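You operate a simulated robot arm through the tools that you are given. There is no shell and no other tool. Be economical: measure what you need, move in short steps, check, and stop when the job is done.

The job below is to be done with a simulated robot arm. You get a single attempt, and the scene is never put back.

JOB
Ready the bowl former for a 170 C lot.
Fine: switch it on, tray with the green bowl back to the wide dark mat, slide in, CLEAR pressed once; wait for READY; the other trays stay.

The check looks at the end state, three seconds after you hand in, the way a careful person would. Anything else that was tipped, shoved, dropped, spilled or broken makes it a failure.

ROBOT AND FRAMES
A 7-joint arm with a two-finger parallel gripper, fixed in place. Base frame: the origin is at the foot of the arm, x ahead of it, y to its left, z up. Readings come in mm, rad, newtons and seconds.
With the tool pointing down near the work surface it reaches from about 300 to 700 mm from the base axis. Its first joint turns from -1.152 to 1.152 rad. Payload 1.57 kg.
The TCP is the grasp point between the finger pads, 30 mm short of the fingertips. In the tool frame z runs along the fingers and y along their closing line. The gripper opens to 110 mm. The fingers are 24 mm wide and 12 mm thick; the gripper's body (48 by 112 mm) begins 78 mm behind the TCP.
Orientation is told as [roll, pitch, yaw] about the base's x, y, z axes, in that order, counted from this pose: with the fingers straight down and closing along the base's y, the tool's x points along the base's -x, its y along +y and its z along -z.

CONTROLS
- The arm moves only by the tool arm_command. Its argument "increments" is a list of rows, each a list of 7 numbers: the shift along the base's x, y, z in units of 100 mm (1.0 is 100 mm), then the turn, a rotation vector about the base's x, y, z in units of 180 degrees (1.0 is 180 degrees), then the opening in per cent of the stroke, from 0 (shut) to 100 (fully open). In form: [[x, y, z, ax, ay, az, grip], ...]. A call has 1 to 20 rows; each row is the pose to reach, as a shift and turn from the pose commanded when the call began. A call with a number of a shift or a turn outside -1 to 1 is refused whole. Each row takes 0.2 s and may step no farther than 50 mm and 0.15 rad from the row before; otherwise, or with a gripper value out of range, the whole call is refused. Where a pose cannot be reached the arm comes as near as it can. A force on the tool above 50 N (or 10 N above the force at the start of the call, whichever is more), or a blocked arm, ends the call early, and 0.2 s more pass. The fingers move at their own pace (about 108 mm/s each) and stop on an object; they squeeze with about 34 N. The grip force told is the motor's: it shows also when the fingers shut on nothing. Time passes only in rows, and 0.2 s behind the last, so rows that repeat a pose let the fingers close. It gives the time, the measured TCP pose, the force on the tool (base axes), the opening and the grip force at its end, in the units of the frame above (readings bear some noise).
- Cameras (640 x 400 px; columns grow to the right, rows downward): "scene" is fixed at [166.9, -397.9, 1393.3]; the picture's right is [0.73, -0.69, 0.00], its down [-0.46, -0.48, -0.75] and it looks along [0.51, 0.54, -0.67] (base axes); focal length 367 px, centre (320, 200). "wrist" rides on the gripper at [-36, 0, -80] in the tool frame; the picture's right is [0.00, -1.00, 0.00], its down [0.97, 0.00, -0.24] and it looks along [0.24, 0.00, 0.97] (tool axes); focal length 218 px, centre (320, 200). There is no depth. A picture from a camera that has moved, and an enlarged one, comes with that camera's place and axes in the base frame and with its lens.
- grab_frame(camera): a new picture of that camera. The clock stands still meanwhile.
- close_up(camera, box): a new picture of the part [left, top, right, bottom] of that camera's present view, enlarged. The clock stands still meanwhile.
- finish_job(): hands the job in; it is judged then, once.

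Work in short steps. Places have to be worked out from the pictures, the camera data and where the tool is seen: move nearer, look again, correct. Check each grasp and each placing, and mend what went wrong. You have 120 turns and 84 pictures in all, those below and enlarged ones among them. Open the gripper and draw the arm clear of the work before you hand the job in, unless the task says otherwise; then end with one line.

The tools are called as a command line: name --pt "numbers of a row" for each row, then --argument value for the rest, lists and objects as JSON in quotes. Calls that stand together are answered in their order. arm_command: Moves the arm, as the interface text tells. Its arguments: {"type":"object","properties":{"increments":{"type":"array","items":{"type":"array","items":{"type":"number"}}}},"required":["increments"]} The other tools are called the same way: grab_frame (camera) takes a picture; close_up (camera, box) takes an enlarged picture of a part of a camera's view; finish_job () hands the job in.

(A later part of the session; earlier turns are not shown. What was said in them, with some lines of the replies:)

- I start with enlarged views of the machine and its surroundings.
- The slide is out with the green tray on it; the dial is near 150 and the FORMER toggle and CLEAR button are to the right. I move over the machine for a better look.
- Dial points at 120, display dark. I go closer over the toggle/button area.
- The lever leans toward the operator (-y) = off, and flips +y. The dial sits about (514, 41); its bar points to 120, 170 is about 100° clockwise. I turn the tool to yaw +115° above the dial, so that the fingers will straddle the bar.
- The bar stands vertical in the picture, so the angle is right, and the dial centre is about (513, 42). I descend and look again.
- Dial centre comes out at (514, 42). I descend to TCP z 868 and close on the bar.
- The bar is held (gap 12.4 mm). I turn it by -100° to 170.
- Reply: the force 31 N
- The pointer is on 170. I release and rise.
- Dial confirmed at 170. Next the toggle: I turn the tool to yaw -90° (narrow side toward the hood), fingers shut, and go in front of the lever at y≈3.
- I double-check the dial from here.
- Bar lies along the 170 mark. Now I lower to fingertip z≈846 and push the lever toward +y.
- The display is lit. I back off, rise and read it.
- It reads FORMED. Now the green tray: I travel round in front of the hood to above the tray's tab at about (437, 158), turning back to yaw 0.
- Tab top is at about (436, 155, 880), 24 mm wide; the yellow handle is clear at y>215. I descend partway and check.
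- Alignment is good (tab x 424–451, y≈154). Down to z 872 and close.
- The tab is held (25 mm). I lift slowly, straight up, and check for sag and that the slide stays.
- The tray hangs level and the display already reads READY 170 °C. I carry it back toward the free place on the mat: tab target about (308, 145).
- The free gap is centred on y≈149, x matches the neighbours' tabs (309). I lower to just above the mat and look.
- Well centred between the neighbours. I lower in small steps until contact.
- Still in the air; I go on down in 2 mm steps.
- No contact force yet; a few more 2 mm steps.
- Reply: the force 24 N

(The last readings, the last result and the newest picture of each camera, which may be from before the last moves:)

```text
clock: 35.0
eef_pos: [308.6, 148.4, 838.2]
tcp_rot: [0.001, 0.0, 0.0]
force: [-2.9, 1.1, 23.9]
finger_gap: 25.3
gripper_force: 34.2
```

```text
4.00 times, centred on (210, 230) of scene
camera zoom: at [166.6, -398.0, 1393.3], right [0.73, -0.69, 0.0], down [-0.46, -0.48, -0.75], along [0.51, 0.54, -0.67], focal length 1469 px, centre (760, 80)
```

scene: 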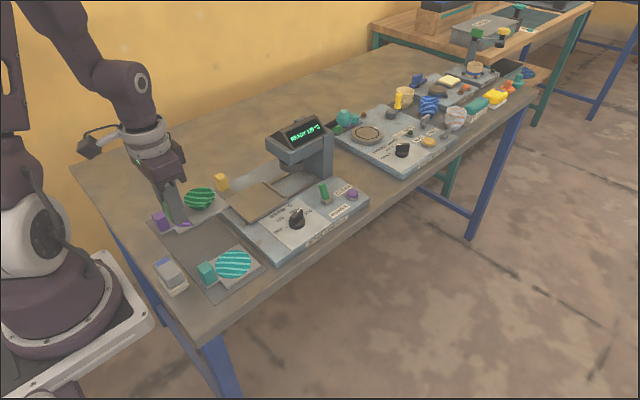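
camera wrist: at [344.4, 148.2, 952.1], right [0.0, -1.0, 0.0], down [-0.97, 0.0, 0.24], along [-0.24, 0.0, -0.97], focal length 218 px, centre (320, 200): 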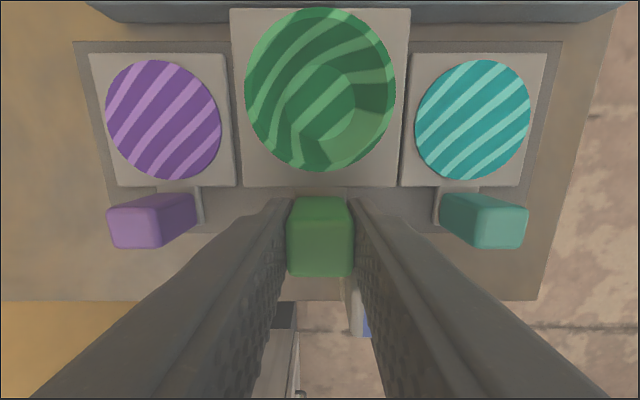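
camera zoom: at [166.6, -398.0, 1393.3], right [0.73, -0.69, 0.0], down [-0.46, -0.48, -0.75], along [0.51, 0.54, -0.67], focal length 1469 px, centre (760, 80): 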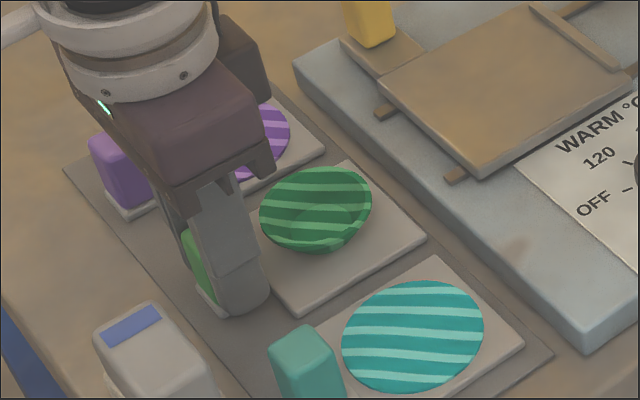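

Contact (24 N). I ease up 1 mm, open moderately and rise.

arm_command --pt "0 0 0.01 0 0 0 10" --pt "0 0 0.01 0 0 0 45" --pt "0 0 0.01 0 0 0 45" --pt "0 0 0.2 0 0 0 45" --pt "0 0 0.6 0 0 0 45" --pt "0 0 1.0 0 0 0 45" --pt "0 0 1.0 0 0 0 45"

grab_frame --camera "wrist"

close_up --camera "scene" --box '[140, 100, 340, 300]'

```text
clock: 36.6
eef_pos: [308.9, 148.5, 939.1]
tcp_rot: [0.0, -0.001, -0.002]
force: [0.3, 0.3, 0.1]
finger_gap: 49.6
gripper_force: 0.1
```

```text
41 pictures are left
camera wrist: at [344.5, 147.9, 1018.9], right [0.0, -1.0, 0.0], down [-0.97, 0.0, 0.24], along [-0.24, 0.0, -0.97], focal length 218 px, centre (320, 200)
```

wrist: 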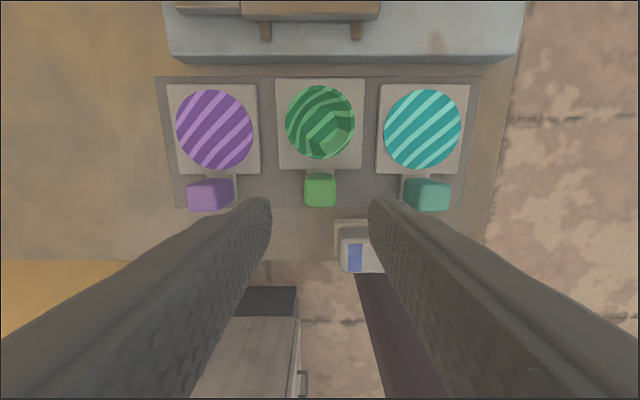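

```text
2.00 times, centred on (240, 200) of scene
camera zoom: at [166.9, -397.9, 1393.3], right [0.73, -0.69, 0.0], down [-0.46, -0.48, -0.75], along [0.51, 0.54, -0.67], focal length 735 px, centre (480, 200)
```

zoom: 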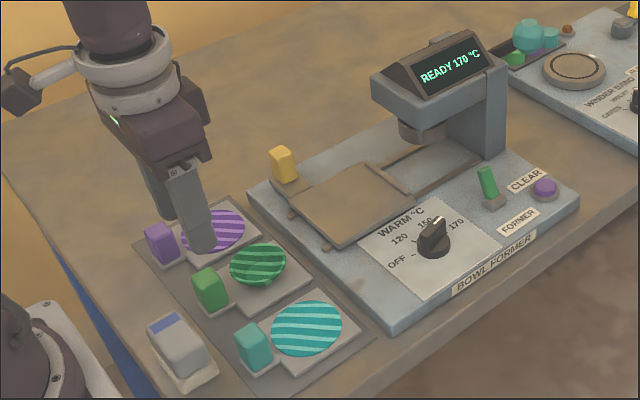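

The tray stands on the mat, slightly farther toward the machine than its neighbours; I check its far edge.

close_up --camera "wrist" --box '[240, 50, 410, 220]'

close_up --camera "scene" --box '[200, 210, 300, 280]'

```text
2.35 times, centred on (325, 135) of wrist
camera zoom: at [344.5, 147.9, 1018.9], right [0.0, -1.0, 0.0], down [-0.97, 0.0, 0.24], along [-0.24, 0.0, -0.97], focal length 514 px, centre (308, 353)
```

zoom: 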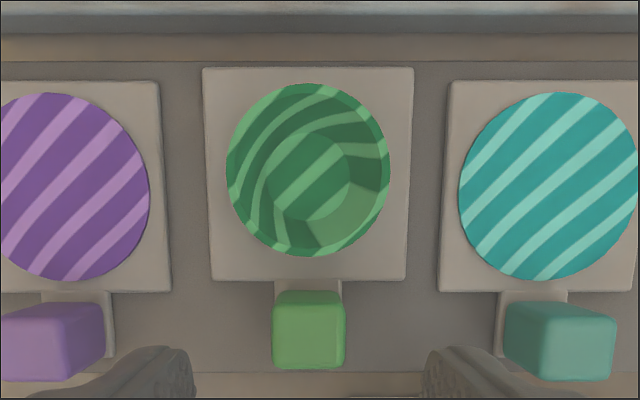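

```text
5.71 times, centred on (250, 245) of scene
camera zoom: at [166.9, -397.9, 1393.3], right [0.73, -0.69, 0.0], down [-0.46, -0.48, -0.75], along [0.51, 0.54, -0.67], focal length 2099 px, centre (720, -57)
```

zoom: 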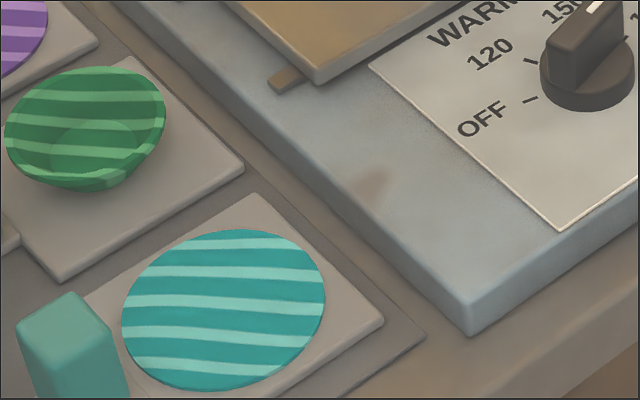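

The tray is fully on the mat with its neighbours untouched. Now the slide: I go behind the yellow handle (≈(457, 232)), shut, yaw +90° so the narrow side faces the hood.

arm_command --pt "0.08 0.08 0.1 0 0 0.0455 20" --pt "0.16 0.16 0.2 0 0 0.091 0" --pt "0.24 0.24 0.2 0 0 0.1365 0" --pt "0.32 0.32 0.2 0 0 0.182 0" --pt "0.4 0.4 0.2 0 0 0.2275 0" --pt "0.48 0.48 0.2 0 0 0.273 0" --pt "0.56 0.56 0.2 0 0 0.3185 0" --pt "0.64 0.64 0.2 0 0 0.364 0" --pt "0.72 0.72 0.2 0 0 0.4095 0" --pt "0.8 0.8 0.2 0 0 0.455 0" --pt "0.9 0.87 0.2 0 0 0.5 0" --pt "0.95 0.87 0.2 0 0 0.5 0" --pt "0.95 0.87 0.2 0 0 0.5 0"

grab_frame --camera "wrist"

close_up --camera "scene" --box '[160, 80, 360, 230]'

```text
clock: 39.4
eef_pos: [404.6, 235.9, 958.3]
tcp_rot: [0.001, -0.001, 1.573]
force: [0.4, -0.9, 0.3]
finger_gap: 0.2
gripper_force: 21.4
```

```text
37 pictures are left
camera wrist: at [403.7, 271.5, 1037.8], right [1.0, 0.0, 0.0], down [0.0, -0.97, 0.24], along [0.0, -0.24, -0.97], focal length 218 px, centre (320, 200)
```

wrist: 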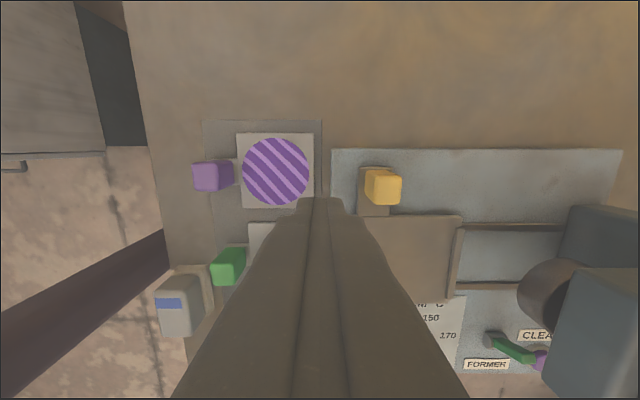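

```text
2.67 times, centred on (260, 155) of scene
camera zoom: at [166.9, -397.9, 1393.3], right [0.73, -0.69, 0.0], down [-0.46, -0.48, -0.75], along [0.51, 0.54, -0.67], focal length 980 px, centre (480, 320)
```

zoom: 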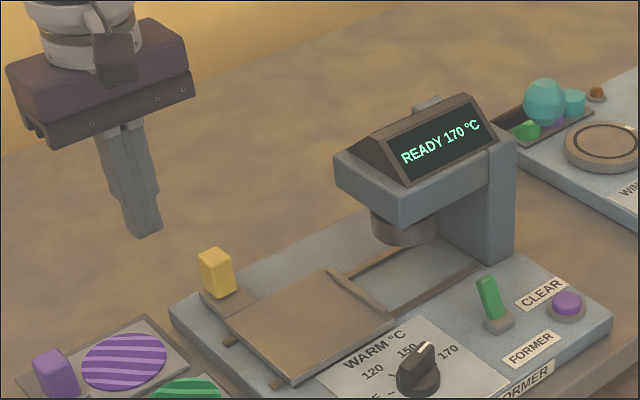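

Handle top at about (456, 241, 869). I tilt the tool 10° outward for hood clearance and lower behind the handle.

arm_command --pt "0 0.05 -0.2 -0.028 0 0 0" --pt "0 0.11 -0.5 -0.0556 0 0 0" --pt "0 0.11 -0.9 -0.0556 0 0 0" --pt "0 0.11 -0.9 -0.0556 0 0 0"

close_up --camera "scene" --box '[160, 80, 360, 230]'

grab_frame --camera "wrist"

```text
clock: 40.4
eef_pos: [403.2, 247.8, 868.0]
tcp_rot: [-0.002, 0.174, 1.571]
force: [0.1, -0.9, 0.2]
finger_gap: 0.0
gripper_force: 21.3
```

```text
2.67 times, centred on (260, 155) of scene
camera zoom: at [166.9, -397.9, 1393.3], right [0.73, -0.69, 0.0], down [-0.46, -0.48, -0.75], along [0.51, 0.54, -0.67], focal length 980 px, centre (480, 320)
```

zoom: 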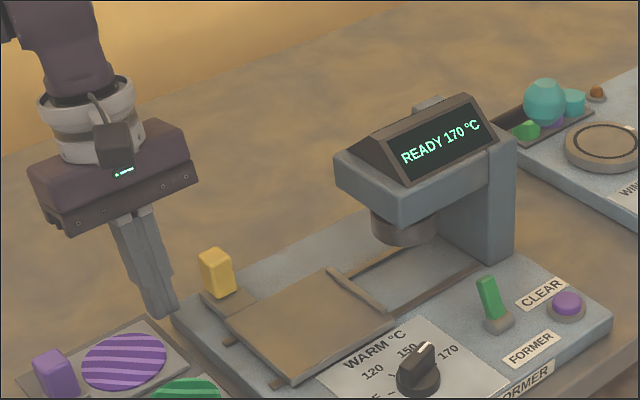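

```text
34 pictures are left
camera wrist: at [402.6, 296.4, 940.3], right [1.0, 0.0, 0.0], down [0.0, -0.91, 0.41], along [0.0, -0.41, -0.91], focal length 218 px, centre (320, 200)
```

wrist: 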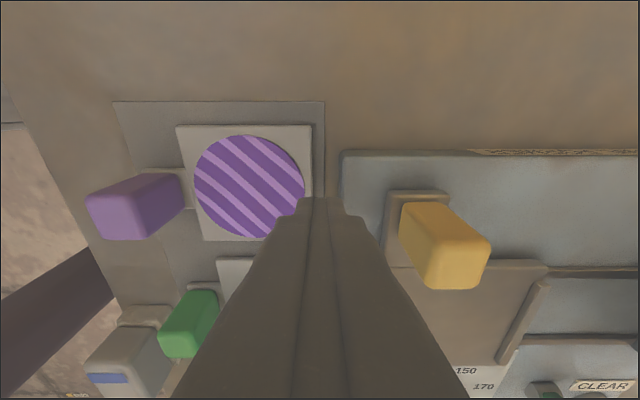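

Aligned behind the handle. I push toward +x.

arm_command --pt "0.15 0 0 0 0 0 0" --pt "0.25 0 0 0 0 0 0" --pt "0.33 0 0 0 0 0 0" --pt "0.4 0 0 0 0 0 0" --pt "0.48 0 0 0 0 0 0" --pt "0.56 0 0 0 0 0 0" --pt "0.64 0 0 0 0 0 0" --pt "0.72 0 0 0 0 0 0" --pt "0.8 0 0 0 0 0 0"

close_up --camera "scene" --box '[160, 80, 360, 230]'

```text
clock: 42.4
eef_pos: [483.3, 246.7, 870.4]
tcp_rot: [0.0, 0.175, 1.572]
force: [-0.9, 0.0, -0.8]
finger_gap: 0.0
gripper_force: 21.2
```

```text
2.67 times, centred on (260, 155) of scene
camera zoom: at [166.9, -397.9, 1393.3], right [0.73, -0.69, 0.0], down [-0.46, -0.48, -0.75], along [0.51, 0.54, -0.67], focal length 980 px, centre (480, 320)
```

zoom: 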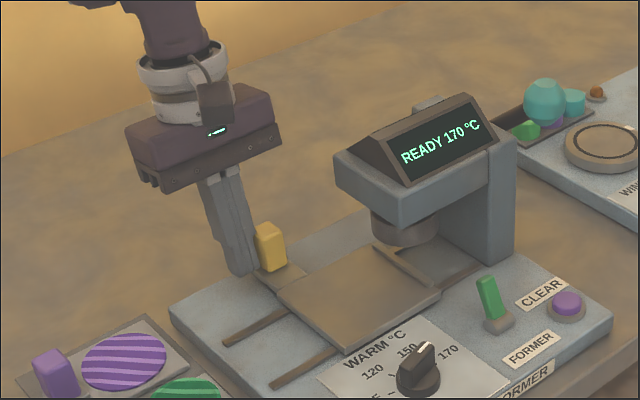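

The slide follows easily. I keep pushing until it stops.

arm_command --pt "0.08 0 0 0 0 0 0" --pt "0.16 0 0 0 0 0 0" --pt "0.24 0 0 0 0 0 0" --pt "0.32 0 0 0 0 0 0" --pt "0.4 0 0 0 0 0 0" --pt "0.48 0 0 0 0 0 0" --pt "0.56 0 0 0 0 0 0"

close_up --camera "scene" --box '[160, 80, 360, 230]'

```text
clock: 44.0
eef_pos: [539.1, 246.3, 868.7]
tcp_rot: [0.002, 0.174, 1.571]
force: [0.4, -0.4, 0.1]
finger_gap: 0.0
gripper_force: 21.2
```

```text
2.67 times, centred on (260, 155) of scene
camera zoom: at [166.9, -397.9, 1393.3], right [0.73, -0.69, 0.0], down [-0.46, -0.48, -0.75], along [0.51, 0.54, -0.67], focal length 980 px, centre (480, 320)
```

zoom: 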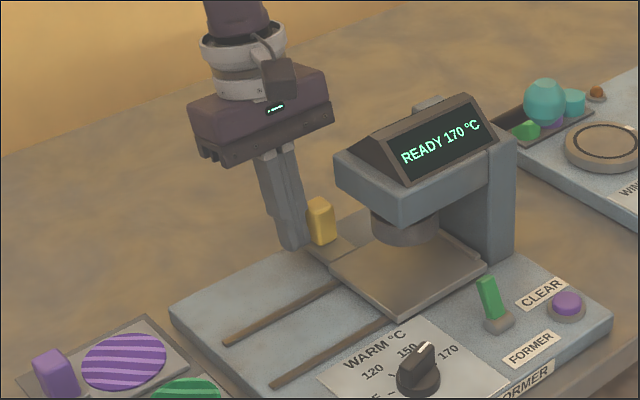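

arm_command --pt "0.06 0 0 0 0 0 0" --pt "0.12 0 0 0 0 0 0" --pt "0.18 0 0 0 0 0 0" --pt "0.24 0 0 0 0 0 0" --pt "0.3 0 0 0 0 0 0" --pt "0.36 0 0 0 0 0 0" --pt "0.42 0 0 0 0 0 0"

close_up --camera "scene" --box '[160, 80, 360, 230]'

```text
clock: 44.5
eef_pos: [540.4, 246.8, 869.0]
tcp_rot: [0.021, 0.182, 1.574]
force: [-14.0, -0.1, 4.3]
finger_gap: 0.0
gripper_force: 20.8
stopped in row 2: the force on the tool passed its limit (the readings are from after the stop); the commanded pose is now the measured one
```

```text
2.67 times, centred on (260, 155) of scene
camera zoom: at [166.5, -398.0, 1393.3], right [0.73, -0.69, 0.0], down [-0.46, -0.48, -0.75], along [0.51, 0.54, -0.67], focal length 980 px, centre (480, 320)
```

zoom: 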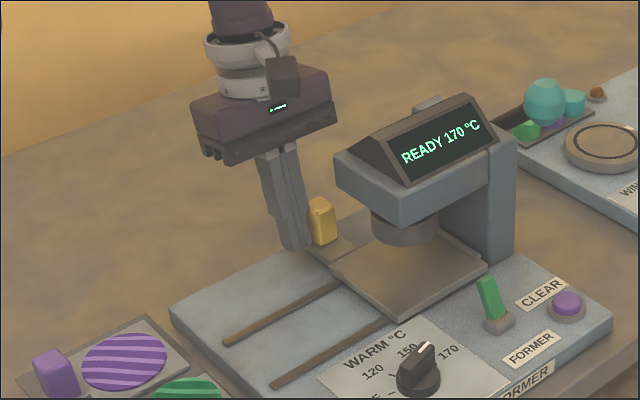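

The slide has hit its end stop (14 N back-force). I back away, straighten and rise, then head toward the CLEAR button round the front of the hood.

arm_command --pt "-0.2 0 0 0 0 0 0" --pt "-0.5 0 0.1 0 0 0 0" --pt "-0.8 0 0.4 0.028 0 0 0" --pt "-0.9 0 0.8 0.0556 0 0 0" --pt "-0.9 -0.2 1.0 0.0556 0 0 0"

arm_command --pt "0 -0.15 0.05 0 0 -0.0455 0" --pt "0 -0.3 0.1 0 0 -0.091 0" --pt "0 -0.45 0.15 0 0 -0.1365 0" --pt "0 -0.6 0.2 0 0 -0.182 0" --pt "0 -0.75 0.2 0 0 -0.2275 0" --pt "0 -0.9 0.2 0 0 -0.273 0" --pt "0 -1.0 0.2 0 0 -0.3185 0"

arm_command --pt "0 -0.2 0 0 0 -0.0455 0" --pt "0 -0.45 0 0 0 -0.091 0" --pt "0 -0.7 0 0 0 -0.1365 0" --pt "0 -0.95 0 0 0 -0.1815 0" --pt "0.3 -1.0 0 0 0 -0.1815 0" --pt "0.7 -1.0 0 0 0 -0.1815 0" --pt "1.0 -1.0 0 0 0 -0.1815 0"

arm_command --pt "0.3 -0.05 0 0 0 0 0" --pt "0.65 -0.05 -0.2 0 0 0 0" --pt "0.95 -0.05 -0.6 0 0 0 0" --pt "0.95 -0.05 -0.8 0 0 0 0"

grab_frame --camera "wrist"

grab_frame --camera "scene"

```text
clock: 45.7
eef_pos: [452.5, 225.3, 966.8]
tcp_rot: [0.014, 0.005, 1.573]
force: [-0.3, -0.3, 0.2]
finger_gap: 0.2
gripper_force: 21.0
```

```text
clock: 47.3
eef_pos: [452.6, 124.1, 989.6]
tcp_rot: [0.016, 0.005, 0.57]
force: [-0.9, -0.1, -0.4]
finger_gap: 0.0
gripper_force: 21.4
```

```text
clock: 48.9
eef_pos: [553.1, 25.0, 988.2]
tcp_rot: [0.014, 0.005, 0.0]
force: [-0.3, 0.3, 0.2]
finger_gap: 0.0
gripper_force: 21.5
```

```text
clock: 49.9
eef_pos: [644.4, 20.3, 907.9]
tcp_rot: [0.015, 0.006, 0.003]
force: [0.5, -0.1, -0.3]
finger_gap: 0.0
gripper_force: 21.0
```

```text
30 pictures are left
camera wrist: at [681.3, 19.1, 987.3], right [0.0, -1.0, -0.01], down [-0.97, 0.0, 0.25], along [-0.25, 0.01, -0.97], focal length 218 px, centre (320, 200)
```

wrist: 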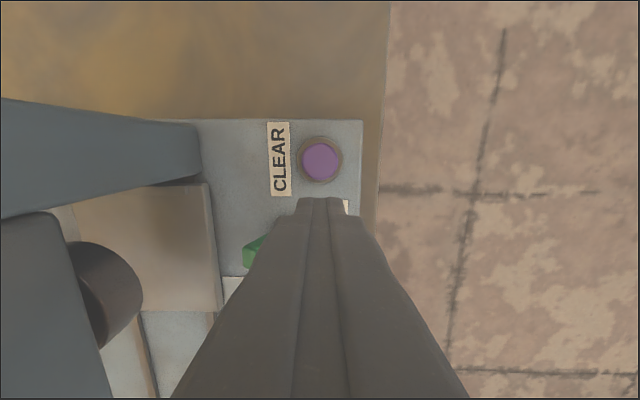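

```text
29 pictures are left
```

scene: 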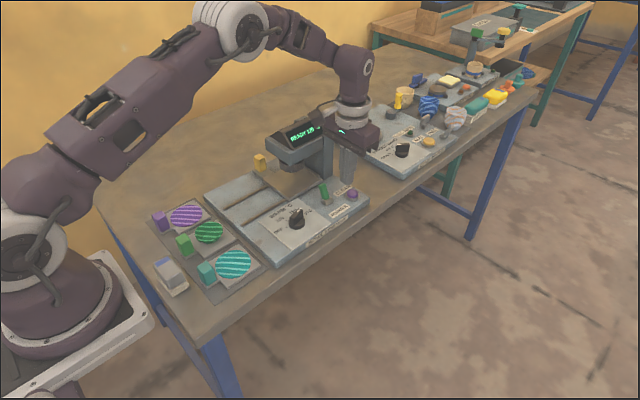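

Button centre at (669.5, 20), top z≈830. I move over it and go down to just above.

arm_command --pt "0.25 0 0 0 0 0 0" --pt "0.25 0 -0.2 0 0 0 0" --pt "0.25 0 -0.38 0 0 0 0" --pt "0.25 0 -0.38 0 0 0 0"

close_up --camera "scene" --box '[260, 100, 390, 230]'

```text
clock: 50.9
eef_pos: [670.0, 22.0, 868.8]
tcp_rot: [0.015, 0.007, 0.003]
force: [-0.8, 0.8, -0.3]
finger_gap: 0.0
gripper_force: 21.5
```

```text
3.08 times, centred on (325, 165) of scene
camera zoom: at [166.9, -397.9, 1393.3], right [0.73, -0.69, 0.0], down [-0.46, -0.48, -0.75], along [0.51, 0.54, -0.67], focal length 1130 px, centre (305, 308)
```

zoom: 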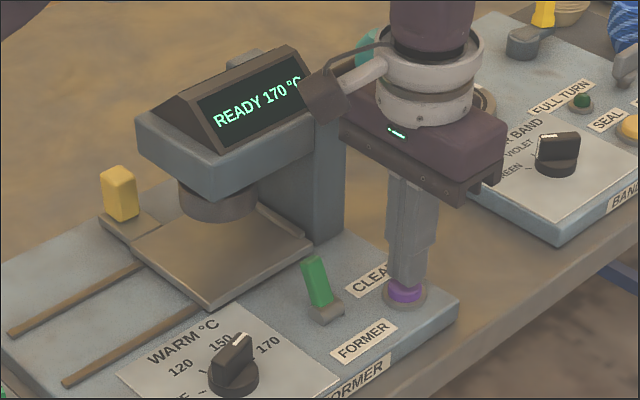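

The tip is just over the button. I press down in 2 mm rows.

arm_command --pt "0 -0.01 -0.03 0 0 0 0" --pt "0 -0.01 -0.06 0 0 0 0" --pt "0 -0.01 -0.08 0 0 0 0" --pt "0 -0.01 -0.1 0 0 0 0"

close_up --camera "scene" --box '[260, 100, 390, 230]'

```text
clock: 51.9
eef_pos: [671.4, 20.2, 861.6]
tcp_rot: [0.014, 0.005, 0.001]
force: [-4.7, 1.5, 9.3]
finger_gap: 0.0
gripper_force: 21.6
```

```text
3.08 times, centred on (325, 165) of scene
camera zoom: at [166.6, -397.9, 1393.3], right [0.73, -0.69, 0.0], down [-0.46, -0.48, -0.75], along [0.51, 0.54, -0.67], focal length 1130 px, centre (305, 308)
```

zoom: 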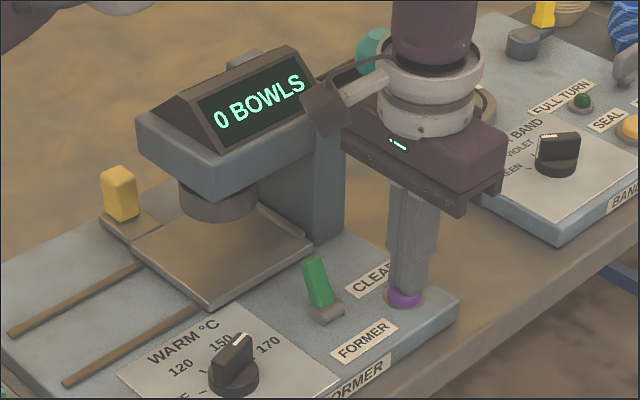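

The press registered ("0 BOWLS"). I lift straight off, then wait for READY.

arm_command --pt "0 0 0.15 0 0 0 0" --pt "0 0 0.5 0 0 0 0" --pt "0 0 0.9 0 0 0 0" --pt "-0.3 -0.3 1.0 0 0 0 0" --pt "-0.6 -0.6 1.0 0 0 0 0" --pt "-0.9 -0.8 1.0 0 0 0 0"

arm_command --pt "-0.3 0 0.2 0 0 0 30" --pt "-0.6 0 0.4 0 0 0 60" --pt "-0.9 0 0.6 0 0 0 100" --pt "-1 0 0.6 0 0 0 100"

arm_command --pt "-0.3 0 0.2 0 0 0 100" --pt "-0.6 0 0.4 0 0 0 100" --pt "-0.9 0 0.6 0 0 0 100" --pt "-1 0 0.6 0 0 0 100"

grab_frame --camera "scene"

close_up --camera "scene" --box '[190, 100, 380, 250]'

```text
clock: 53.3
eef_pos: [582.3, -60.7, 959.2]
tcp_rot: [0.014, 0.006, 0.002]
force: [-0.2, -0.2, -0.1]
finger_gap: 0.0
gripper_force: 21.6
```

```text
clock: 54.3
eef_pos: [481.6, -59.0, 1019.9]
tcp_rot: [0.018, 0.005, 0.002]
force: [0.5, 1.0, -0.2]
finger_gap: 109.9
gripper_force: 0.0
```

```text
clock: 55.3
eef_pos: [383.1, -59.3, 1080.2]
tcp_rot: [0.014, 0.007, 0.0]
force: [0.2, 1.2, 0.5]
finger_gap: 110.1
gripper_force: 0.0
```

```text
26 pictures are left
```

scene: 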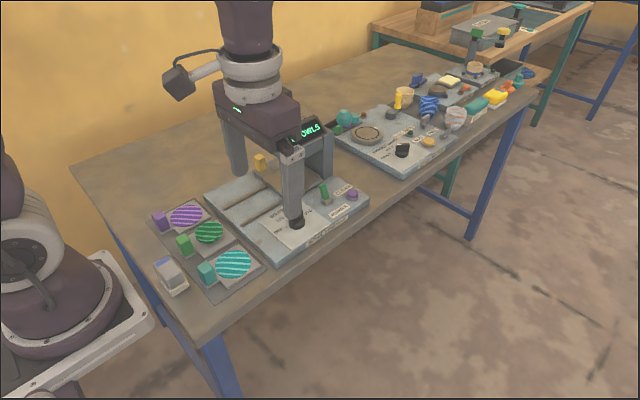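

```text
2.67 times, centred on (285, 175) of scene
camera zoom: at [166.9, -397.9, 1393.3], right [0.73, -0.69, 0.0], down [-0.46, -0.48, -0.75], along [0.51, 0.54, -0.67], focal length 980 px, centre (413, 267)
```

zoom: 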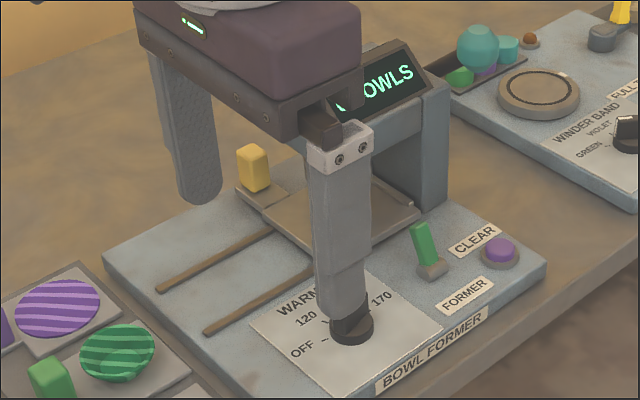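

Still showing "0 BOWLS". I move up out of the view and wait a few seconds.

arm_command --pt "-0.2 0 0.2 0 0 0 100" --pt "-0.4 0 0.4 0 0 0 100" --pt "-0.4 0 0.6 0 0 0 100" --pt "-0.4 0 0.6 0 0 0 100" --pt "-0.4 0 0.6 0 0 0 100" --pt "-0.4 0 0.6 0 0 0 100" --pt "-0.4 0 0.6 0 0 0 100" --pt "-0.4 0 0.6 0 0 0 100" --pt "-0.4 0 0.6 0 0 0 100" --pt "-0.4 0 0.6 0 0 0 100" --pt "-0.4 0 0.6 0 0 0 100" --pt "-0.4 0 0.6 0 0 0 100"

close_up --camera "scene" --box '[140, 100, 380, 300]'

```text
clock: 57.9
eef_pos: [342.1, -60.2, 1141.5]
tcp_rot: [0.014, 0.005, 0.001]
force: [0.3, -0.1, 0.0]
finger_gap: 110.0
gripper_force: 0.1
```

```text
2.00 times, centred on (260, 200) of scene
camera zoom: at [166.9, -397.9, 1393.3], right [0.73, -0.69, 0.0], down [-0.46, -0.48, -0.75], along [0.51, 0.54, -0.67], focal length 735 px, centre (440, 200)
```

zoom: 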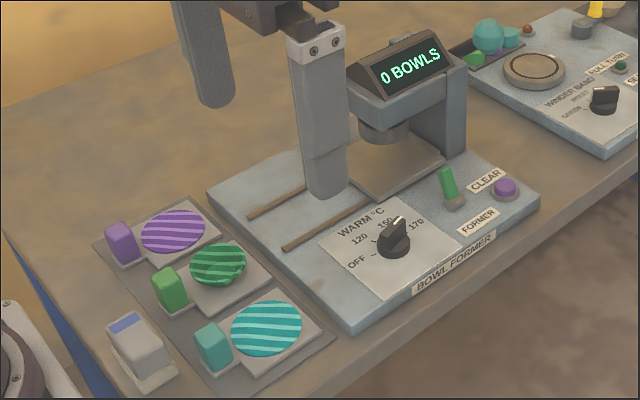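

arm_command --pt "0 0 0 0 0 0 100" --pt "0 0 0 0 0 0 100" --pt "0 0 0 0 0 0 100" --pt "0 0 0 0 0 0 100" --pt "0 0 0 0 0 0 100" --pt "0 0 0 0 0 0 100" --pt "0 0 0 0 0 0 100" --pt "0 0 0 0 0 0 100" --pt "0 0 0 0 0 0 100" --pt "0 0 0 0 0 0 100" --pt "0 0 0 0 0 0 100" --pt "0 0 0 0 0 0 100" --pt "0 0 0 0 0 0 100" --pt "0 0 0 0 0 0 100" --pt "0 0 0 0 0 0 100" --pt "0 0 0 0 0 0 100" --pt "0 0 0 0 0 0 100" --pt "0 0 0 0 0 0 100" --pt "0 0 0 0 0 0 100" --pt "0 0 0 0 0 0 100"

close_up --camera "scene" --box '[140, 100, 380, 300]'

```text
clock: 62.1
eef_pos: [342.3, -59.1, 1141.8]
tcp_rot: [0.013, 0.006, 0.001]
force: [0.5, 0.5, 0.4]
finger_gap: 110.1
gripper_force: 0.1
```

```text
2.00 times, centred on (260, 200) of scene
camera zoom: at [166.9, -397.9, 1393.3], right [0.73, -0.69, 0.0], down [-0.46, -0.48, -0.75], along [0.51, 0.54, -0.67], focal length 735 px, centre (440, 200)
```

zoom: 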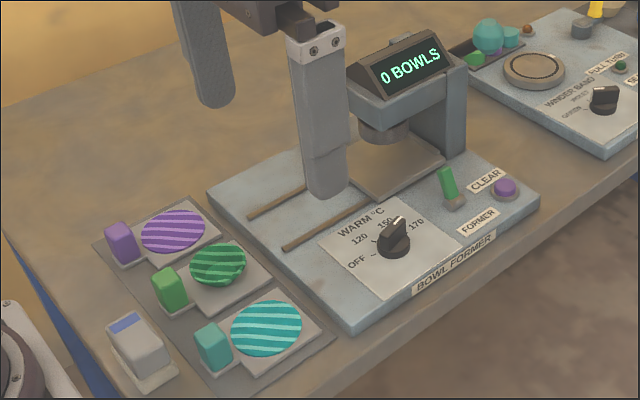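

Still "0 BOWLS". There is a label and a panel on the hood's back side that I have not read; I go high above it to look while time passes.

arm_command --pt "0.2 0.2 0.05 0 0 0 100" --pt "0.4 0.4 0.1 0 0 0 100" --pt "0.6 0.6 0.1 0 0 0 100" --pt "0.8 0.8 0.1 0 0 0 100" --pt "1.0 1.0 0.1 0 0 0 100"

arm_command --pt "0.2 0.3 0 0 0 0 100" --pt "0.4 0.6 0 0 0 0 100" --pt "0.6 0.9 0 0 0 0 100" --pt "0.8 1.0 0 0 0 0 100" --pt "1.0 1.0 0 0 0 0 100" --pt "1.0 1.0 0 0 0 0 100"

grab_frame --camera "wrist"

close_up --camera "scene" --box '[140, 100, 380, 300]'

```text
clock: 63.3
eef_pos: [442.1, 41.9, 1149.3]
tcp_rot: [0.015, 0.007, 0.002]
force: [0.1, -0.3, -0.2]
finger_gap: 110.0
gripper_force: 0.0
```

```text
clock: 64.7
eef_pos: [543.3, 141.0, 1150.7]
tcp_rot: [0.017, 0.004, 0.002]
force: [0.4, 0.3, 1.4]
finger_gap: 110.1
gripper_force: 0.1
```

```text
22 pictures are left
camera wrist: at [579.0, 139.7, 1230.9], right [0.0, -1.0, -0.01], down [-0.97, 0.0, 0.25], along [-0.25, 0.01, -0.97], focal length 218 px, centre (320, 200)
```

wrist: 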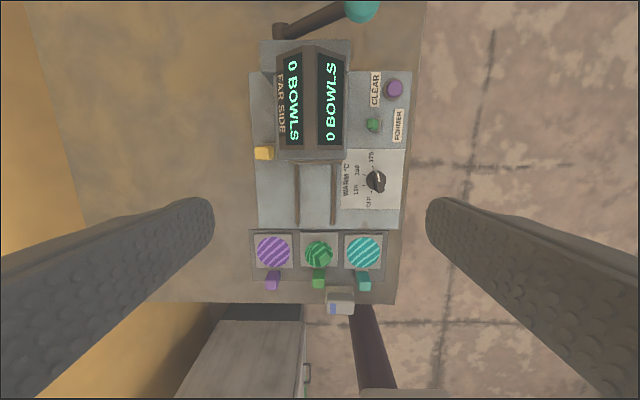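

```text
2.00 times, centred on (260, 200) of scene
camera zoom: at [166.9, -397.9, 1393.3], right [0.73, -0.69, 0.0], down [-0.46, -0.48, -0.75], along [0.51, 0.54, -0.67], focal length 735 px, centre (440, 200)
```

zoom: 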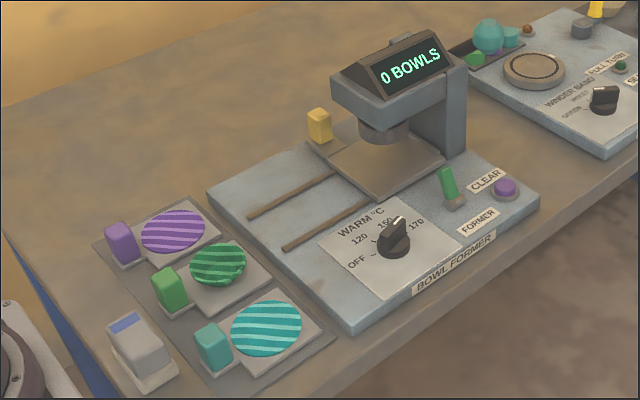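

The far side is only a duplicate display, showing "0 BOWLS". I wait further, drawing back toward the start.

arm_command --pt "-0.2 -0.2 0 0 0 0 100" --pt "-0.4 -0.4 0 0 0 0 100" --pt "-0.6 -0.6 0 0 0 0 100" --pt "-0.8 -0.8 0 0 0 0 100" --pt "-1 -1 0 0 0 0 100" --pt "-1 -1 0 0 0 0 100" --pt "-1 -1 0 0 0 0 100" --pt "-1 -1 0 0 0 0 100" --pt "-1 -1 0 0 0 0 100" --pt "-1 -1 0 0 0 0 100" --pt "-1 -1 0 0 0 0 100" --pt "-1 -1 0 0 0 0 100" --pt "-1 -1 0 0 0 0 100" --pt "-1 -1 0 0 0 0 100" --pt "-1 -1 0 0 0 0 100" --pt "-1 -1 0 0 0 0 100" --pt "-1 -1 0 0 0 0 100" --pt "-1 -1 0 0 0 0 100" --pt "-1 -1 0 0 0 0 100" --pt "-1 -1 0 0 0 0 100"

arm_command --pt "0 0 0 0 0 0 100" --pt "0 0 0 0 0 0 100" --pt "0 0 0 0 0 0 100" --pt "0 0 0 0 0 0 100" --pt "0 0 0 0 0 0 100" --pt "0 0 0 0 0 0 100" --pt "0 0 0 0 0 0 100" --pt "0 0 0 0 0 0 100" --pt "0 0 0 0 0 0 100" --pt "0 0 0 0 0 0 100" --pt "0 0 0 0 0 0 100" --pt "0 0 0 0 0 0 100" --pt "0 0 0 0 0 0 100" --pt "0 0 0 0 0 0 100" --pt "0 0 0 0 0 0 100" --pt "0 0 0 0 0 0 100" --pt "0 0 0 0 0 0 100" --pt "0 0 0 0 0 0 100" --pt "0 0 0 0 0 0 100" --pt "0 0 0 0 0 0 100"

close_up --camera "scene" --box '[140, 100, 380, 300]'

```text
clock: 68.9
eef_pos: [441.6, 38.7, 1151.3]
tcp_rot: [0.014, 0.005, 0.003]
force: [0.6, -0.5, -0.3]
finger_gap: 110.0
gripper_force: 0.0
```

```text
clock: 73.1
eef_pos: [440.8, 37.7, 1150.1]
tcp_rot: [0.014, 0.006, 0.002]
force: [0.7, 0.3, 1.1]
finger_gap: 110.0
gripper_force: 0.1
```

```text
2.00 times, centred on (260, 200) of scene
camera zoom: at [166.9, -397.9, 1393.3], right [0.73, -0.69, 0.0], down [-0.46, -0.48, -0.75], along [0.51, 0.54, -0.67], focal length 735 px, centre (440, 200)
```

zoom: 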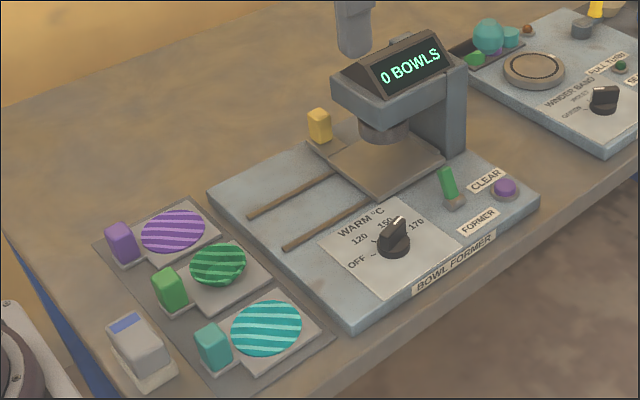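

The display holds its last message. READY 170 °C was shown from 26 s to 51 s, before CLEAR. I wait longer to see whether it returns.

arm_command --pt "-0.3 -0.3 0 0 0 0 100" --pt "-0.6 -0.6 0 0 0 0 100" --pt "-0.9 -0.9 0 0 0 0 100" --pt "-0.9 -0.9 0 0 0 0 100" --pt "-0.9 -0.9 0 0 0 0 100" --pt "-0.9 -0.9 0 0 0 0 100" --pt "-0.9 -0.9 0 0 0 0 100" --pt "-0.9 -0.9 0 0 0 0 100" --pt "-0.9 -0.9 0 0 0 0 100" --pt "-0.9 -0.9 0 0 0 0 100" --pt "-0.9 -0.9 0 0 0 0 100" --pt "-0.9 -0.9 0 0 0 0 100" --pt "-0.9 -0.9 0 0 0 0 100" --pt "-0.9 -0.9 0 0 0 0 100" --pt "-0.9 -0.9 0 0 0 0 100" --pt "-0.9 -0.9 0 0 0 0 100" --pt "-0.9 -0.9 0 0 0 0 100" --pt "-0.9 -0.9 0 0 0 0 100" --pt "-0.9 -0.9 0 0 0 0 100" --pt "-0.9 -0.9 0 0 0 0 100"

arm_command --pt "0 0 0 0 0 0 100" --pt "0 0 0 0 0 0 100" --pt "0 0 0 0 0 0 100" --pt "0 0 0 0 0 0 100" --pt "0 0 0 0 0 0 100" --pt "0 0 0 0 0 0 100" --pt "0 0 0 0 0 0 100" --pt "0 0 0 0 0 0 100" --pt "0 0 0 0 0 0 100" --pt "0 0 0 0 0 0 100" --pt "0 0 0 0 0 0 100" --pt "0 0 0 0 0 0 100" --pt "0 0 0 0 0 0 100" --pt "0 0 0 0 0 0 100" --pt "0 0 0 0 0 0 100" --pt "0 0 0 0 0 0 100" --pt "0 0 0 0 0 0 100" --pt "0 0 0 0 0 0 100" --pt "0 0 0 0 0 0 100" --pt "0 0 0 0 0 0 100"

arm_command --pt "0 0 0 0 0 0 100" --pt "0 0 0 0 0 0 100" --pt "0 0 0 0 0 0 100" --pt "0 0 0 0 0 0 100" --pt "0 0 0 0 0 0 100" --pt "0 0 0 0 0 0 100" --pt "0 0 0 0 0 0 100" --pt "0 0 0 0 0 0 100" --pt "0 0 0 0 0 0 100" --pt "0 0 0 0 0 0 100" --pt "0 0 0 0 0 0 100" --pt "0 0 0 0 0 0 100" --pt "0 0 0 0 0 0 100" --pt "0 0 0 0 0 0 100" --pt "0 0 0 0 0 0 100" --pt "0 0 0 0 0 0 100" --pt "0 0 0 0 0 0 100" --pt "0 0 0 0 0 0 100" --pt "0 0 0 0 0 0 100" --pt "0 0 0 0 0 0 100"

close_up --camera "scene" --box '[190, 110, 350, 240]'

```text
clock: 77.3
eef_pos: [348.9, -49.4, 1148.9]
tcp_rot: [0.014, 0.005, 0.002]
force: [-0.5, 1.3, -0.2]
finger_gap: 110.2
gripper_force: 0.1
```

```text
clock: 81.5
eef_pos: [349.4, -49.8, 1151.0]
tcp_rot: [0.014, 0.005, 0.001]
force: [-0.5, 0.6, 0.3]
finger_gap: 110.3
gripper_force: 0.0
```

```text
clock: 85.7
eef_pos: [349.8, -50.7, 1149.2]
tcp_rot: [0.015, 0.005, 0.002]
force: [-0.7, 0.2, 0.0]
finger_gap: 109.9
gripper_force: 0.0
```

```text
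3.08 times, centred on (270, 175) of scene
camera zoom: at [166.9, -397.9, 1393.3], right [0.73, -0.69, 0.0], down [-0.46, -0.48, -0.75], along [0.51, 0.54, -0.67], focal length 1130 px, centre (474, 277)
```

zoom: 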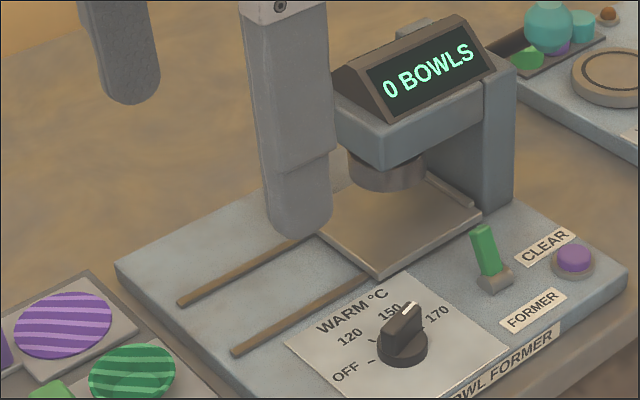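

The counter is cleared, READY 170 °C came up before the press, and nothing has changed since. The dial is on 170, the switch on, the slide in, all three trays are on the mat, and the arm is clear, so I hand in.

finish_job

```text
The job is handed in.
```

The bowl former is on and set to 170, the green-bowl tray is back on the wide dark mat, the slide is in, CLEAR was pressed once and the other trays were not touched; the display showed READY 170 °C before CLEAR, but has read "0 BOWLS" since the press and READY did not come back in about 34 s of waiting.
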